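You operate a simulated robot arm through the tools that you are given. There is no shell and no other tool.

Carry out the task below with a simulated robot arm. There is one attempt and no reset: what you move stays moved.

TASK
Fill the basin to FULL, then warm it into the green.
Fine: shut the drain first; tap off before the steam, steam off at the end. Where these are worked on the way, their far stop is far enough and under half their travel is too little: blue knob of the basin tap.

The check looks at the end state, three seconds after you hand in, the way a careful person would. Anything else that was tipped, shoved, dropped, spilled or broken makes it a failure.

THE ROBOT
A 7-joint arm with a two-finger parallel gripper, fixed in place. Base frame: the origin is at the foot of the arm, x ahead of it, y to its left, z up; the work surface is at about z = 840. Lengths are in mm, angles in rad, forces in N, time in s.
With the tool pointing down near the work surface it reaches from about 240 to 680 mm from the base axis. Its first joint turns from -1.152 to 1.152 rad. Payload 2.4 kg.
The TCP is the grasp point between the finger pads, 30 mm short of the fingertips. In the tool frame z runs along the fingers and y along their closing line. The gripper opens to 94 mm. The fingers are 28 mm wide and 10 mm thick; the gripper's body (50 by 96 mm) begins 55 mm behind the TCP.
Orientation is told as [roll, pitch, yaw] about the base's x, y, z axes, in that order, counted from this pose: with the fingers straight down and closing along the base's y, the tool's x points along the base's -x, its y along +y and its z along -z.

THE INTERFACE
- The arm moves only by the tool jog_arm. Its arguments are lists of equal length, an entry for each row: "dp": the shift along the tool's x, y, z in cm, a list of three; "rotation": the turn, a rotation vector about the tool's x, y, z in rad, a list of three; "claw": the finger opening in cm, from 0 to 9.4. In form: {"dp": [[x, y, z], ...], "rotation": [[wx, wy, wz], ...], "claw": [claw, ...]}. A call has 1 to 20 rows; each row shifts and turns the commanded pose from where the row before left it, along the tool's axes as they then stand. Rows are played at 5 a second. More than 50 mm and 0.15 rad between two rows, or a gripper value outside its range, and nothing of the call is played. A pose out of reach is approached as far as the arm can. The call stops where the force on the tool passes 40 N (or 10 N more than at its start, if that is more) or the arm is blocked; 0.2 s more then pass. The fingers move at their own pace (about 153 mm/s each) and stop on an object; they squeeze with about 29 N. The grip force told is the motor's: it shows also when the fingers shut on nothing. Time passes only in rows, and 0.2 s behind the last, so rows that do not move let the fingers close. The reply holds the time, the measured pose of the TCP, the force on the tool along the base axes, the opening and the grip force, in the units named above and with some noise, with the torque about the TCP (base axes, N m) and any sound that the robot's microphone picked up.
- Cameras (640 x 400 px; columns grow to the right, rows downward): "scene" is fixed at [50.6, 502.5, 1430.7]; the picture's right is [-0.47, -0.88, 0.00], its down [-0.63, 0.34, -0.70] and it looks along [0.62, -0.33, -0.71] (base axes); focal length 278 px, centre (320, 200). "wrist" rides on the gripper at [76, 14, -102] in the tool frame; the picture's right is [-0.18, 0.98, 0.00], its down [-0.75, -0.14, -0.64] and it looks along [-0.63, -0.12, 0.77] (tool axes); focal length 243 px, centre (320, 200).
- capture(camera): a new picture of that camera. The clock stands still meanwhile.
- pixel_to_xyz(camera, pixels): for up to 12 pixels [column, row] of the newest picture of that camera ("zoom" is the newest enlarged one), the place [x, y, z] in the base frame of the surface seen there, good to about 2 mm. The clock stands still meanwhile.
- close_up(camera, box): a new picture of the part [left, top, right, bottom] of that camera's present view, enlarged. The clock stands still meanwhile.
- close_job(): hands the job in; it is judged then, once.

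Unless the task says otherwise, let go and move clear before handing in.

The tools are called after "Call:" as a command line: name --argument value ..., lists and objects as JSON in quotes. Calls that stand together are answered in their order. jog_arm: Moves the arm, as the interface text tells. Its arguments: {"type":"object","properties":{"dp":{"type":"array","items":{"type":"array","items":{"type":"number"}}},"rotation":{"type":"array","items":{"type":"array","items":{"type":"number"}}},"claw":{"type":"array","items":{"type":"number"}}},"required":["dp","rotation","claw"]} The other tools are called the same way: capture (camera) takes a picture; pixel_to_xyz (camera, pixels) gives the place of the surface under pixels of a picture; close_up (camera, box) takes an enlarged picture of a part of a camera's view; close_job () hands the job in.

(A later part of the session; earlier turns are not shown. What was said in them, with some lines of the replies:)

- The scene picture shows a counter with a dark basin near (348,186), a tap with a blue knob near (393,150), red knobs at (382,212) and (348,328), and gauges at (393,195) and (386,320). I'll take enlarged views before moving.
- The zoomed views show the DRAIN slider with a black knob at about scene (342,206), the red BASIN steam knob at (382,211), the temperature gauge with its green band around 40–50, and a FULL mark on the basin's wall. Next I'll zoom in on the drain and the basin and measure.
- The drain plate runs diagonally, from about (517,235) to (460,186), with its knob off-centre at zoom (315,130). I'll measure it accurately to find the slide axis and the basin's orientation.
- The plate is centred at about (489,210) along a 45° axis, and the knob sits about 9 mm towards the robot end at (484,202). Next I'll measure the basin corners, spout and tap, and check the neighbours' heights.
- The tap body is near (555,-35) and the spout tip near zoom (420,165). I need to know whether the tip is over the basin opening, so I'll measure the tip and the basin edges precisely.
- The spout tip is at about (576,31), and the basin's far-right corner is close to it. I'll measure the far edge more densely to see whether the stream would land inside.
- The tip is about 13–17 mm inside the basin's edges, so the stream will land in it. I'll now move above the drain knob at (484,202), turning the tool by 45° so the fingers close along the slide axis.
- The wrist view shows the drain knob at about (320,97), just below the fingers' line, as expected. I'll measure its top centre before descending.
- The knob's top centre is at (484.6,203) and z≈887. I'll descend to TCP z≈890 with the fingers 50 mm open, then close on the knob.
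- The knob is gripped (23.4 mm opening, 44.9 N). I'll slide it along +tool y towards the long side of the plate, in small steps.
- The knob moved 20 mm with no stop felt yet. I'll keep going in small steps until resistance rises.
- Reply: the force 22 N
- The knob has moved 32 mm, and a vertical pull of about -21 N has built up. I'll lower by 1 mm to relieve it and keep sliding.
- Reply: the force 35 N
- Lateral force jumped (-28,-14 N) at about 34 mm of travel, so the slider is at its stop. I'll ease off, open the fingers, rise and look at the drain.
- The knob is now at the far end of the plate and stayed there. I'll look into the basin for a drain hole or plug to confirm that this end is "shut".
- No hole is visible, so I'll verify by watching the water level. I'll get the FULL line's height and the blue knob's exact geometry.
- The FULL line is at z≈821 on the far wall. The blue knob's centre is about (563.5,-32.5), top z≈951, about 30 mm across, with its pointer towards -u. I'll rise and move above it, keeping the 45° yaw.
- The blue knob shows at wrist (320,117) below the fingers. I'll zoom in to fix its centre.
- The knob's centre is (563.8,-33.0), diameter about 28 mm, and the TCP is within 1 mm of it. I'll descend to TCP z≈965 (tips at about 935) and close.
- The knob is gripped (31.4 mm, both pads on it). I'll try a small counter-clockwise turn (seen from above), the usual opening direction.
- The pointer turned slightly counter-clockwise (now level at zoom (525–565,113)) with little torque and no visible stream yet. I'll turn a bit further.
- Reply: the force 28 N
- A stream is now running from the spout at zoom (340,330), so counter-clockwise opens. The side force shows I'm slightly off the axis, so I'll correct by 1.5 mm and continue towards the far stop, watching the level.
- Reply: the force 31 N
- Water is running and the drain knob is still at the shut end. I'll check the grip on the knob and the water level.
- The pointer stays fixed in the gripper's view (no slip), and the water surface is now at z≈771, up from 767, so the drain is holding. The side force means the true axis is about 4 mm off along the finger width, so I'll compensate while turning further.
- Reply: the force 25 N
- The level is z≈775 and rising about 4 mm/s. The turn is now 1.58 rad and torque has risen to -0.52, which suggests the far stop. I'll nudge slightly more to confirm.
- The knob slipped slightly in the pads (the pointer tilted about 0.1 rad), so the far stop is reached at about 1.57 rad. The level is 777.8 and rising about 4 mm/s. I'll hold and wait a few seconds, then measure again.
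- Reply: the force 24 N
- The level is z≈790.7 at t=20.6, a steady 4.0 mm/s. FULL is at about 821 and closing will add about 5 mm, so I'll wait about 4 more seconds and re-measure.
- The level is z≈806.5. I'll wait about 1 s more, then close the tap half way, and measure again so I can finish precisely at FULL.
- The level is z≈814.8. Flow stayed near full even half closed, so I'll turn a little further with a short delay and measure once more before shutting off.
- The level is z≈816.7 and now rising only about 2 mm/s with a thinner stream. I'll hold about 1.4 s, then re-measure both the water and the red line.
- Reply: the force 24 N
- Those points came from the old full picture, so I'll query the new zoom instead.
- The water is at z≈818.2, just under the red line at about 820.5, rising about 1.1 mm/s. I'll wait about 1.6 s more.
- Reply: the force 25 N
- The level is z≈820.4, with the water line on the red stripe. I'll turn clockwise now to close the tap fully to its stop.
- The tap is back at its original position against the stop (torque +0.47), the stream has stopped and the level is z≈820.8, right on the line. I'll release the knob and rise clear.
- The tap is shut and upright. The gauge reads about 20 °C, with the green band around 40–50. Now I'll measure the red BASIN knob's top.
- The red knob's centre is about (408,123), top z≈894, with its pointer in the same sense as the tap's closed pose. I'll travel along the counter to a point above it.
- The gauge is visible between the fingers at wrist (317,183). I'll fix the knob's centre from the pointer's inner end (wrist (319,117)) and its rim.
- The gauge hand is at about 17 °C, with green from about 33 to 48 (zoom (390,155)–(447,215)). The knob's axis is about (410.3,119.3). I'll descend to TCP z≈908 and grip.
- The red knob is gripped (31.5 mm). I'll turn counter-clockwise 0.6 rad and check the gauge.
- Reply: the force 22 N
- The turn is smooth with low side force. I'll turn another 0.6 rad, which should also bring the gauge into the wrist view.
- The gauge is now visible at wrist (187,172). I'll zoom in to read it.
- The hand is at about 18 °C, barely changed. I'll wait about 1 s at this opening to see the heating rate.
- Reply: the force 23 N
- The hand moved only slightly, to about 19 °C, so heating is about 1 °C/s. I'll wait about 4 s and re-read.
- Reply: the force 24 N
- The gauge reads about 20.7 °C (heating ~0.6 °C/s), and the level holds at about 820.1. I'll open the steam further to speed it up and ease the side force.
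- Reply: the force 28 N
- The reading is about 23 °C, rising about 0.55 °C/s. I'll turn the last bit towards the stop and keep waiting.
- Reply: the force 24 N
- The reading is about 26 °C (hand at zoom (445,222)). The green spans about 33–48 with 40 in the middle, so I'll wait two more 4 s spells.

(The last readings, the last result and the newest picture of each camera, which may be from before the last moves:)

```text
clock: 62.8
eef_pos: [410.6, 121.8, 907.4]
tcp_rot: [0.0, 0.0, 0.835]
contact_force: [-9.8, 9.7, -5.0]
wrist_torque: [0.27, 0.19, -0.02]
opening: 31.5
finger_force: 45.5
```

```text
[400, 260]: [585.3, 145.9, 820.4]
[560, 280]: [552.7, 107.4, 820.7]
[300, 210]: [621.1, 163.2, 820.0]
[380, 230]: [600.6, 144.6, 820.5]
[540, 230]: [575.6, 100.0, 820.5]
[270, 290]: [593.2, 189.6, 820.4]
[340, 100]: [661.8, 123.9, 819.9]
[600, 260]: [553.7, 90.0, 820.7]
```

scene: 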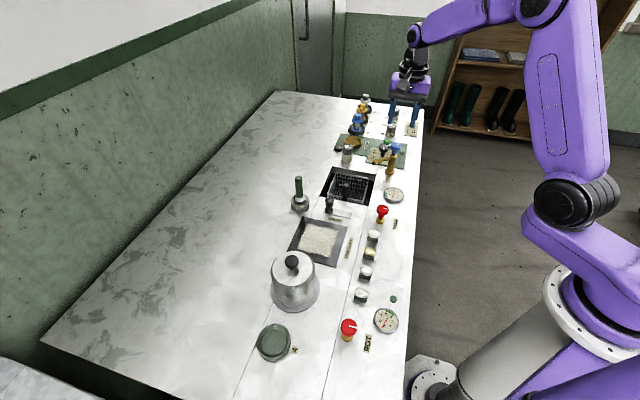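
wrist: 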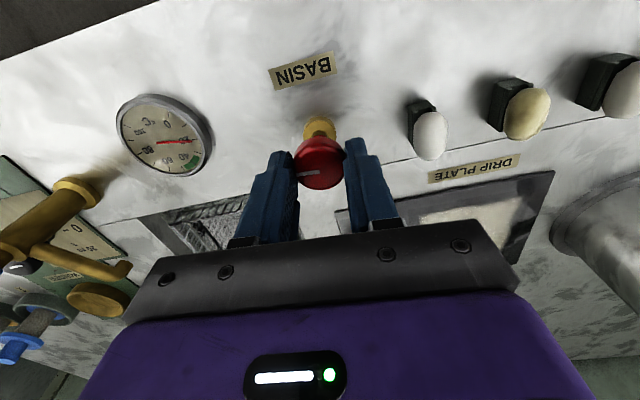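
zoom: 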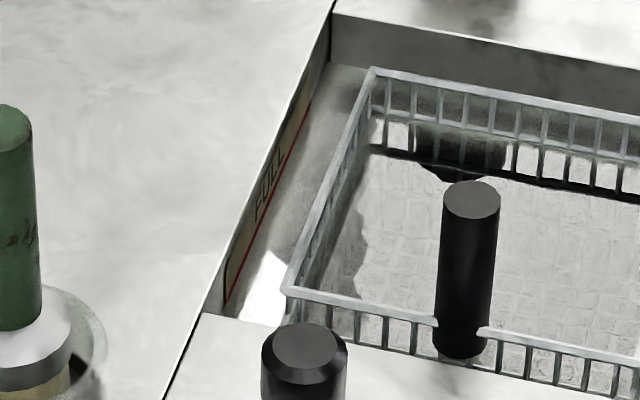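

The level is holding at about 820.4 and the temperature is about 30.5 °C, rising 0.55 °C/s. I'll wait about 12.6 s more to get well into the green.

Call:
jog_arm --dp '[[0, 0, 0], [0, 0, 0], [0, 0, 0], [0, 0, 0], [0, 0, 0], [0, 0, 0], [0, 0, 0], [0, 0, 0], [0, 0, 0], [0, 0, 0], [0, 0, 0], [0, 0, 0], [0, 0, 0], [0, 0, 0], [0, 0, 0], [0, 0, 0], [0, 0, 0], [0, 0, 0], [0, 0, 0], [0, 0, 0]]' --rotation '[[0, 0, 0], [0, 0, 0], [0, 0, 0], [0, 0, 0], [0, 0, 0], [0, 0, 0], [0, 0, 0], [0, 0, 0], [0, 0, 0], [0, 0, 0], [0, 0, 0], [0, 0, 0], [0, 0, 0], [0, 0, 0], [0, 0, 0], [0, 0, 0], [0, 0, 0], [0, 0, 0], [0, 0, 0], [0, 0, 0]]' --claw '[2, 2, 2, 2, 2, 2, 2, 2, 2, 2, 2, 2, 2, 2, 2, 2, 2, 2, 2, 2]'

Call:
jog_arm --dp '[[0, 0, 0], [0, 0, 0], [0, 0, 0], [0, 0, 0], [0, 0, 0], [0, 0, 0], [0, 0, 0], [0, 0, 0], [0, 0, 0], [0, 0, 0], [0, 0, 0], [0, 0, 0], [0, 0, 0], [0, 0, 0], [0, 0, 0], [0, 0, 0], [0, 0, 0], [0, 0, 0], [0, 0, 0], [0, 0, 0]]' --rotation '[[0, 0, 0], [0, 0, 0], [0, 0, 0], [0, 0, 0], [0, 0, 0], [0, 0, 0], [0, 0, 0], [0, 0, 0], [0, 0, 0], [0, 0, 0], [0, 0, 0], [0, 0, 0], [0, 0, 0], [0, 0, 0], [0, 0, 0], [0, 0, 0], [0, 0, 0], [0, 0, 0], [0, 0, 0], [0, 0, 0]]' --claw '[2, 2, 2, 2, 2, 2, 2, 2, 2, 2, 2, 2, 2, 2, 2, 2, 2, 2, 2, 2]'

Call:
jog_arm --dp '[[0, 0, 0], [0, 0, 0], [0, 0, 0], [0, 0, 0], [0, 0, 0], [0, 0, 0], [0, 0, 0], [0, 0, 0], [0, 0, 0], [0, 0, 0], [0, 0, 0], [0, 0, 0], [0, 0, 0], [0, 0, 0], [0, 0, 0], [0, 0, 0], [0, 0, 0], [0, 0, 0], [0, 0, 0], [0, 0, 0]]' --rotation '[[0, 0, 0], [0, 0, 0], [0, 0, 0], [0, 0, 0], [0, 0, 0], [0, 0, 0], [0, 0, 0], [0, 0, 0], [0, 0, 0], [0, 0, 0], [0, 0, 0], [0, 0, 0], [0, 0, 0], [0, 0, 0], [0, 0, 0], [0, 0, 0], [0, 0, 0], [0, 0, 0], [0, 0, 0], [0, 0, 0]]' --claw '[2, 2, 2, 2, 2, 2, 2, 2, 2, 2, 2, 2, 2, 2, 2, 2, 2, 2, 2, 2]'

Call:
close_up --camera "wrist" --box '[100, 75, 212, 175]'

```text
clock: 67.0
eef_pos: [412.0, 121.0, 907.2]
tcp_rot: [-0.001, 0.0, 0.834]
contact_force: [-9.8, 10.4, -2.4]
wrist_torque: [0.24, 0.27, 0.01]
opening: 31.5
finger_force: 45.1
```

```text
clock: 71.2
eef_pos: [412.0, 121.2, 906.3]
tcp_rot: [0.001, -0.001, 0.833]
contact_force: [-10.0, 10.2, 0.2]
wrist_torque: [0.22, 0.25, -0.01]
opening: 31.3
finger_force: 45.2
```

```text
clock: 75.4
eef_pos: [412.0, 122.8, 906.8]
tcp_rot: [0.0, 0.0, 0.833]
contact_force: [-10.6, 10.3, 0.3]
wrist_torque: [0.25, 0.25, 0.0]
opening: 31.3
finger_force: 44.8
```

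```text
4.00 times, centred on (156, 125) of wrist
```

zoom: 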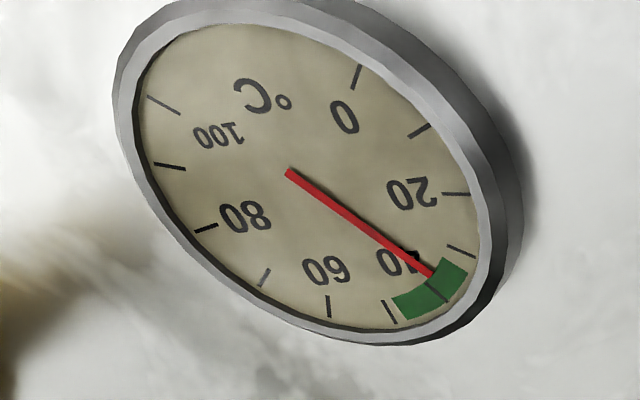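

The hand is at about 37 °C, inside the green (zoom (435,275)). I'll wait about 3 s to reach the middle and then turn the steam off clockwise.

Call:
jog_arm --dp '[[0, 0, 0], [0, 0, 0], [0, 0, 0], [0, 0, 0], [0, 0, 0], [0, 0, 0], [0, 0, 0], [0, 0, 0], [0, 0, 0], [0, 0, 0], [0, 0, 0], [0, 0, 0], [0, 0, 0], [0, 0, 0], [0, 0, 0]]' --rotation '[[0, 0, 0], [0, 0, 0], [0, 0, 0], [0, 0, 0], [0, 0, 0], [0, 0, 0], [0, 0, 0], [0, 0, 0], [0, 0, 0], [0, 0, 0], [0, 0, 0], [0, 0, 0], [0, 0, 0.13], [0, 0, 0.13], [0, 0, 0.13]]' --claw '[2, 2, 2, 2, 2, 2, 2, 2, 2, 2, 2, 2, 2, 2, 2]'

Call:
jog_arm --dp '[[0, 0, 0], [0, 0, 0], [0, 0, 0], [0, 0, 0], [0, 0, 0]]' --rotation '[[0, 0, 0.13], [0, 0, 0.13], [0, 0, 0.13], [0, 0, 0.13], [0, 0, 0.13]]' --claw '[2, 2, 2, 2, 2]'

Call:
capture --camera "wrist"

```text
clock: 78.6
eef_pos: [411.6, 121.9, 906.8]
tcp_rot: [0.0, 0.0, 0.442]
contact_force: [-4.7, 6.5, -11.2]
wrist_torque: [0.08, 0.15, -0.03]
opening: 31.6
finger_force: 44.9
```

```text
clock: 79.8
eef_pos: [411.2, 119.6, 906.5]
tcp_rot: [0.0, -0.001, -0.21]
contact_force: [0.0, -7.4, -18.7]
wrist_torque: [-0.28, -0.4, 0.04]
opening: 31.4
finger_force: 45.0
```

```text
taken
```

wrist: 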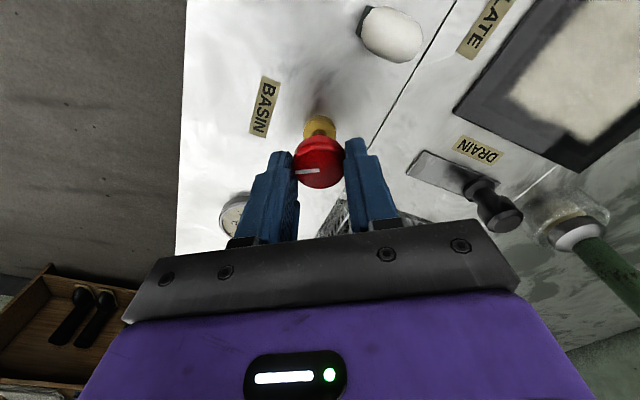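

The knob is turning back without slip, and about 0.6 rad remains. I'll finish closing to the stop.

Call:
jog_arm --dp '[[0, 0, 0.05], [0, 0, 0], [0, 0, 0], [0, 0, 0], [0, 0, 0]]' --rotation '[[0, 0, 0.13], [0, 0, 0.13], [0, 0, 0.13], [0, 0, 0.13], [0, 0, 0.1]]' --claw '[2, 2, 2, 2, 2]'

Call:
close_up --camera "wrist" --box '[220, 90, 420, 240]'

Call:
close_up --camera "scene" --box '[330, 150, 442, 230]'

```text
clock: 81.0
eef_pos: [410.6, 119.3, 907.6]
tcp_rot: [-0.003, 0.003, -0.827]
contact_force: [-8.7, -20.5, 10.5]
wrist_torque: [-0.58, 0.17, 0.53]
opening: 31.6
finger_force: 45.4
```

```text
2.67 times, centred on (320, 165) of wrist
```

zoom: 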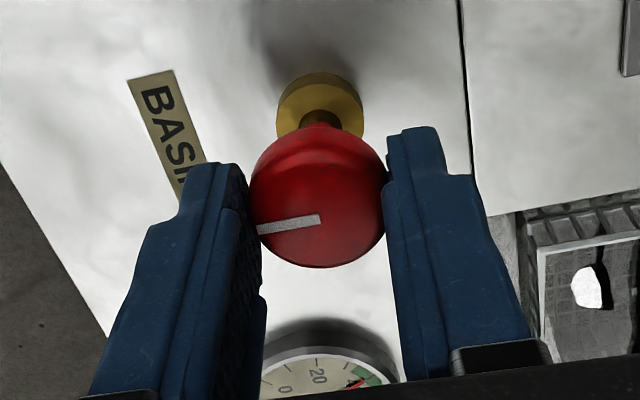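

```text
5.00 times, centred on (386, 190) of scene
```

zoom: 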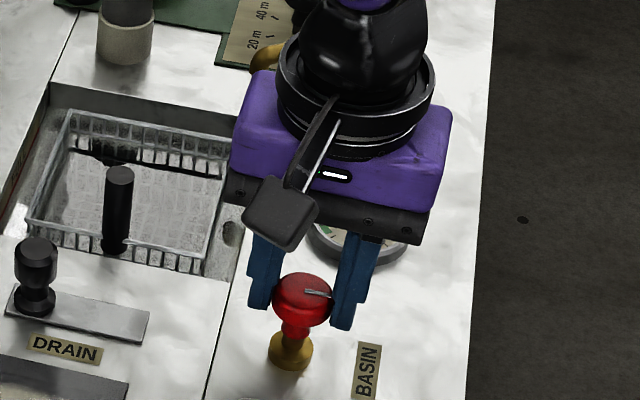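

The steam knob is back against its closed stop (torque +0.53, pointer as at the start). I'll release, rise straight up and check the gauge and the water.

Call:
jog_arm --dp '[[0, 0, 0], [0, 0, 0], [0, 0, 0], [0, 0, -3], [0, 0, -4], [0, 0, -4], [0, 0, -4], [0, 0, 0]]' --rotation '[[0, 0, 0], [0, 0, 0], [0, 0, 0], [0, 0, 0], [0, 0, 0], [0, 0, 0], [0, 0, 0], [0, 0, 0]]' --claw '[5, 5, 5, 5, 5, 5, 5, 5]'

Call:
capture --camera "wrist"

Call:
close_up --camera "scene" --box '[330, 150, 442, 230]'

```text
clock: 82.8
eef_pos: [411.3, 121.1, 1056.8]
tcp_rot: [0.001, 0.0, -0.825]
contact_force: [-0.1, -0.6, -0.4]
wrist_torque: [-0.01, -0.02, 0.02]
opening: 49.9
finger_force: 0.0
```

```text
taken
```

wrist: 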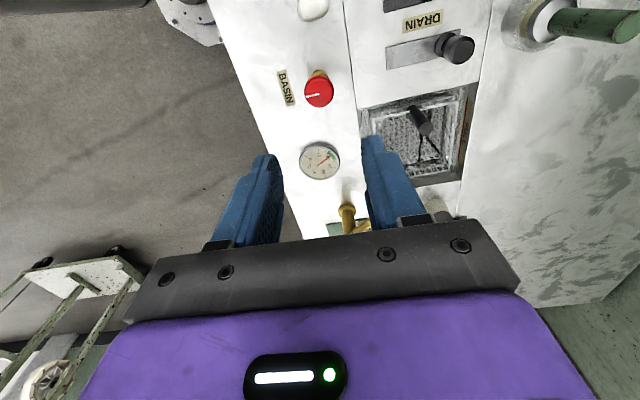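

```text
5.00 times, centred on (386, 190) of scene
```

zoom: 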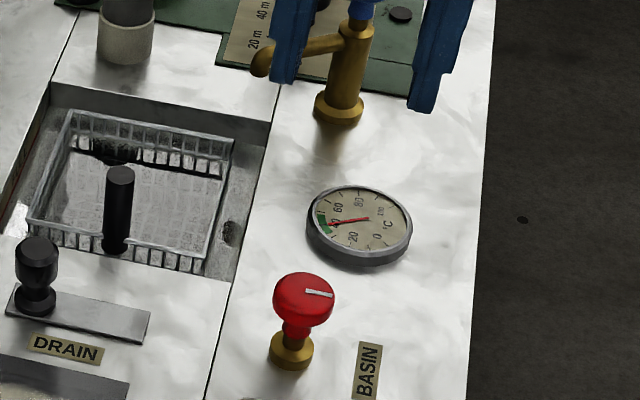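

I've released the knob and the gauge hand points into the green. I'll zoom in to read it and re-measure the level after a couple of seconds.

Call:
jog_arm --dp '[[0, 0, -3], [0, 0, 0], [0, 0, 0], [0, 0, 0], [0, 0, 0], [0, 0, 0], [0, 0, 0], [0, 0, 0], [0, 0, 0], [0, 0, 0], [0, 0, 0], [0, 0, 0]]' --rotation '[[0, 0, 0], [0, 0, 0], [0, 0, 0], [0, 0, 0], [0, 0, 0], [0, 0, 0], [0, 0, 0], [0, 0, 0], [0, 0, 0], [0, 0, 0], [0, 0, 0], [0, 0, 0]]' --claw '[5, 5, 5, 5, 5, 5, 5, 5, 5, 5, 5, 5]'

Call:
close_up --camera "wrist" --box '[284, 125, 356, 185]'

Call:
capture --camera "scene"

Call:
close_up --camera "scene" --box '[315, 165, 347, 205]'

Call:
pixel_to_xyz --camera "zoom" --pixels '[[400, 260], [560, 280], [300, 210], [380, 230], [540, 230], [270, 290], [340, 100], [600, 260]]'

```text
clock: 85.4
eef_pos: [410.0, 120.8, 1087.7]
tcp_rot: [0.001, -0.001, -0.825]
contact_force: [-0.8, 1.0, 0.5]
wrist_torque: [-0.01, -0.01, -0.04]
opening: 50.0
finger_force: 0.0
```

```text
6.67 times, centred on (320, 155) of wrist
```

zoom: 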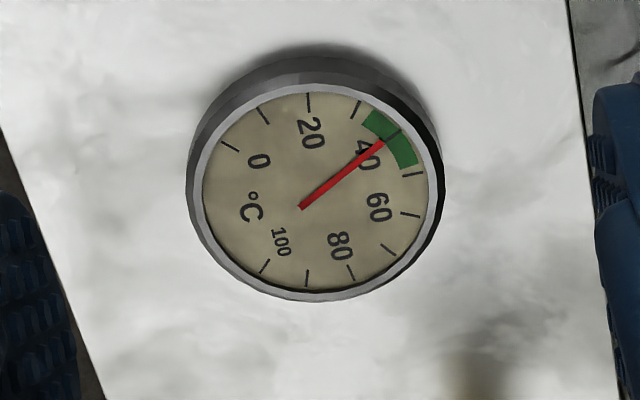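

```text
taken
```

scene: 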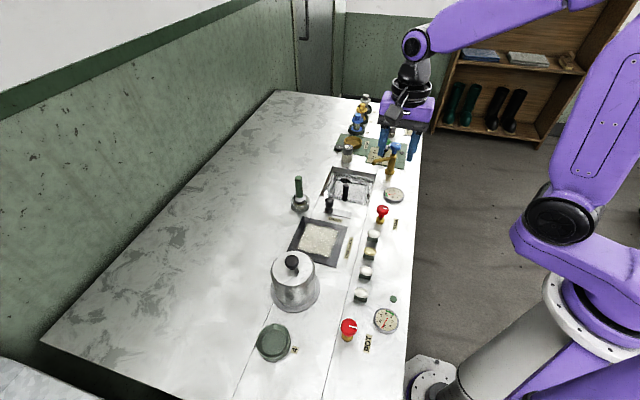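

```text
10.00 times, centred on (331, 185) of scene
```

zoom: 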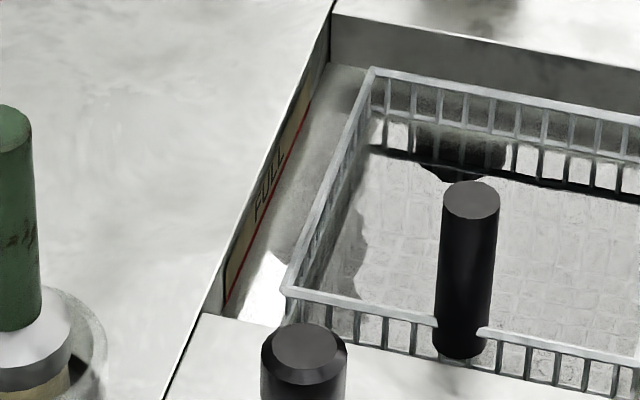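

```text
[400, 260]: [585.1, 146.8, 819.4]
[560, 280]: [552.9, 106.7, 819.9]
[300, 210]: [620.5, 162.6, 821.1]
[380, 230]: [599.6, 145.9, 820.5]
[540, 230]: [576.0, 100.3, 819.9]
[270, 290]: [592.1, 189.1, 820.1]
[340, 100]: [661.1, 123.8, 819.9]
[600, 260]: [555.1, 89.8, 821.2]
```

The gauge reads 40 °C in the middle of the green, and the level is steady at about 820.3. I'll take one last close look at the FULL mark against the water and at the tap and drain.

Call:
close_up --camera "scene" --box '[316, 174, 332, 200]'

Call:
close_up --camera "scene" --box '[330, 130, 410, 180]'

Call:
close_up --camera "wrist" --box '[350, 60, 490, 200]'

```text
15.38 times, centred on (324, 187) of scene
```

zoom: 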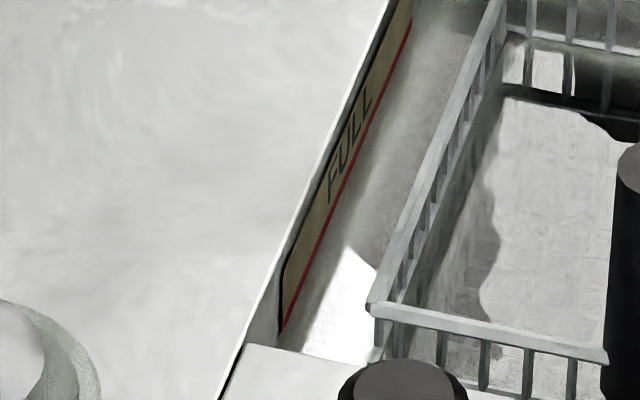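

```text
8.00 times, centred on (370, 155) of scene
```

zoom: 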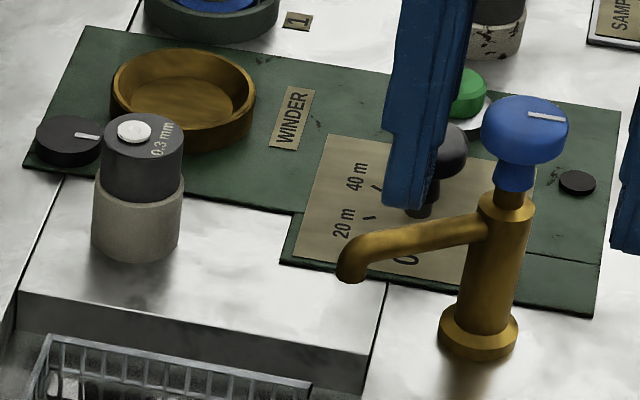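

```text
2.86 times, centred on (420, 130) of wrist
```

zoom: 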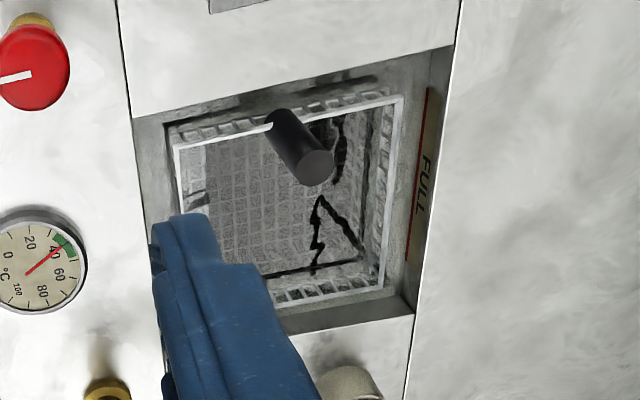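

The water stands midway on the red FULL stripe, the tap and steam knobs are at their closed stops, the drain is shut, and the gauge is at 40 °C in the middle of the green. The arm is clear and nothing else has moved, so I'm handing in.

Call:
close_job

```text
The job is handed in.
```

The job is handed in. The basin is filled to the FULL line and sits at about 40 °C, in the middle of the green band.

- **Drain:** I slid it to its far stop first. The water level held steady afterwards, which confirmed that end is shut.
- **Tap:** I opened the blue knob to its far stop, filled the basin, then closed it fully before touching the steam. The water measures about z = 820, on the red FULL stripe.
- **Steam:** I turned the red BASIN knob on and warmed the basin from about 17 °C. I then closed it back to its stop.

The arm has let go and is clear, and the last pictures show nothing else moved or spilled.
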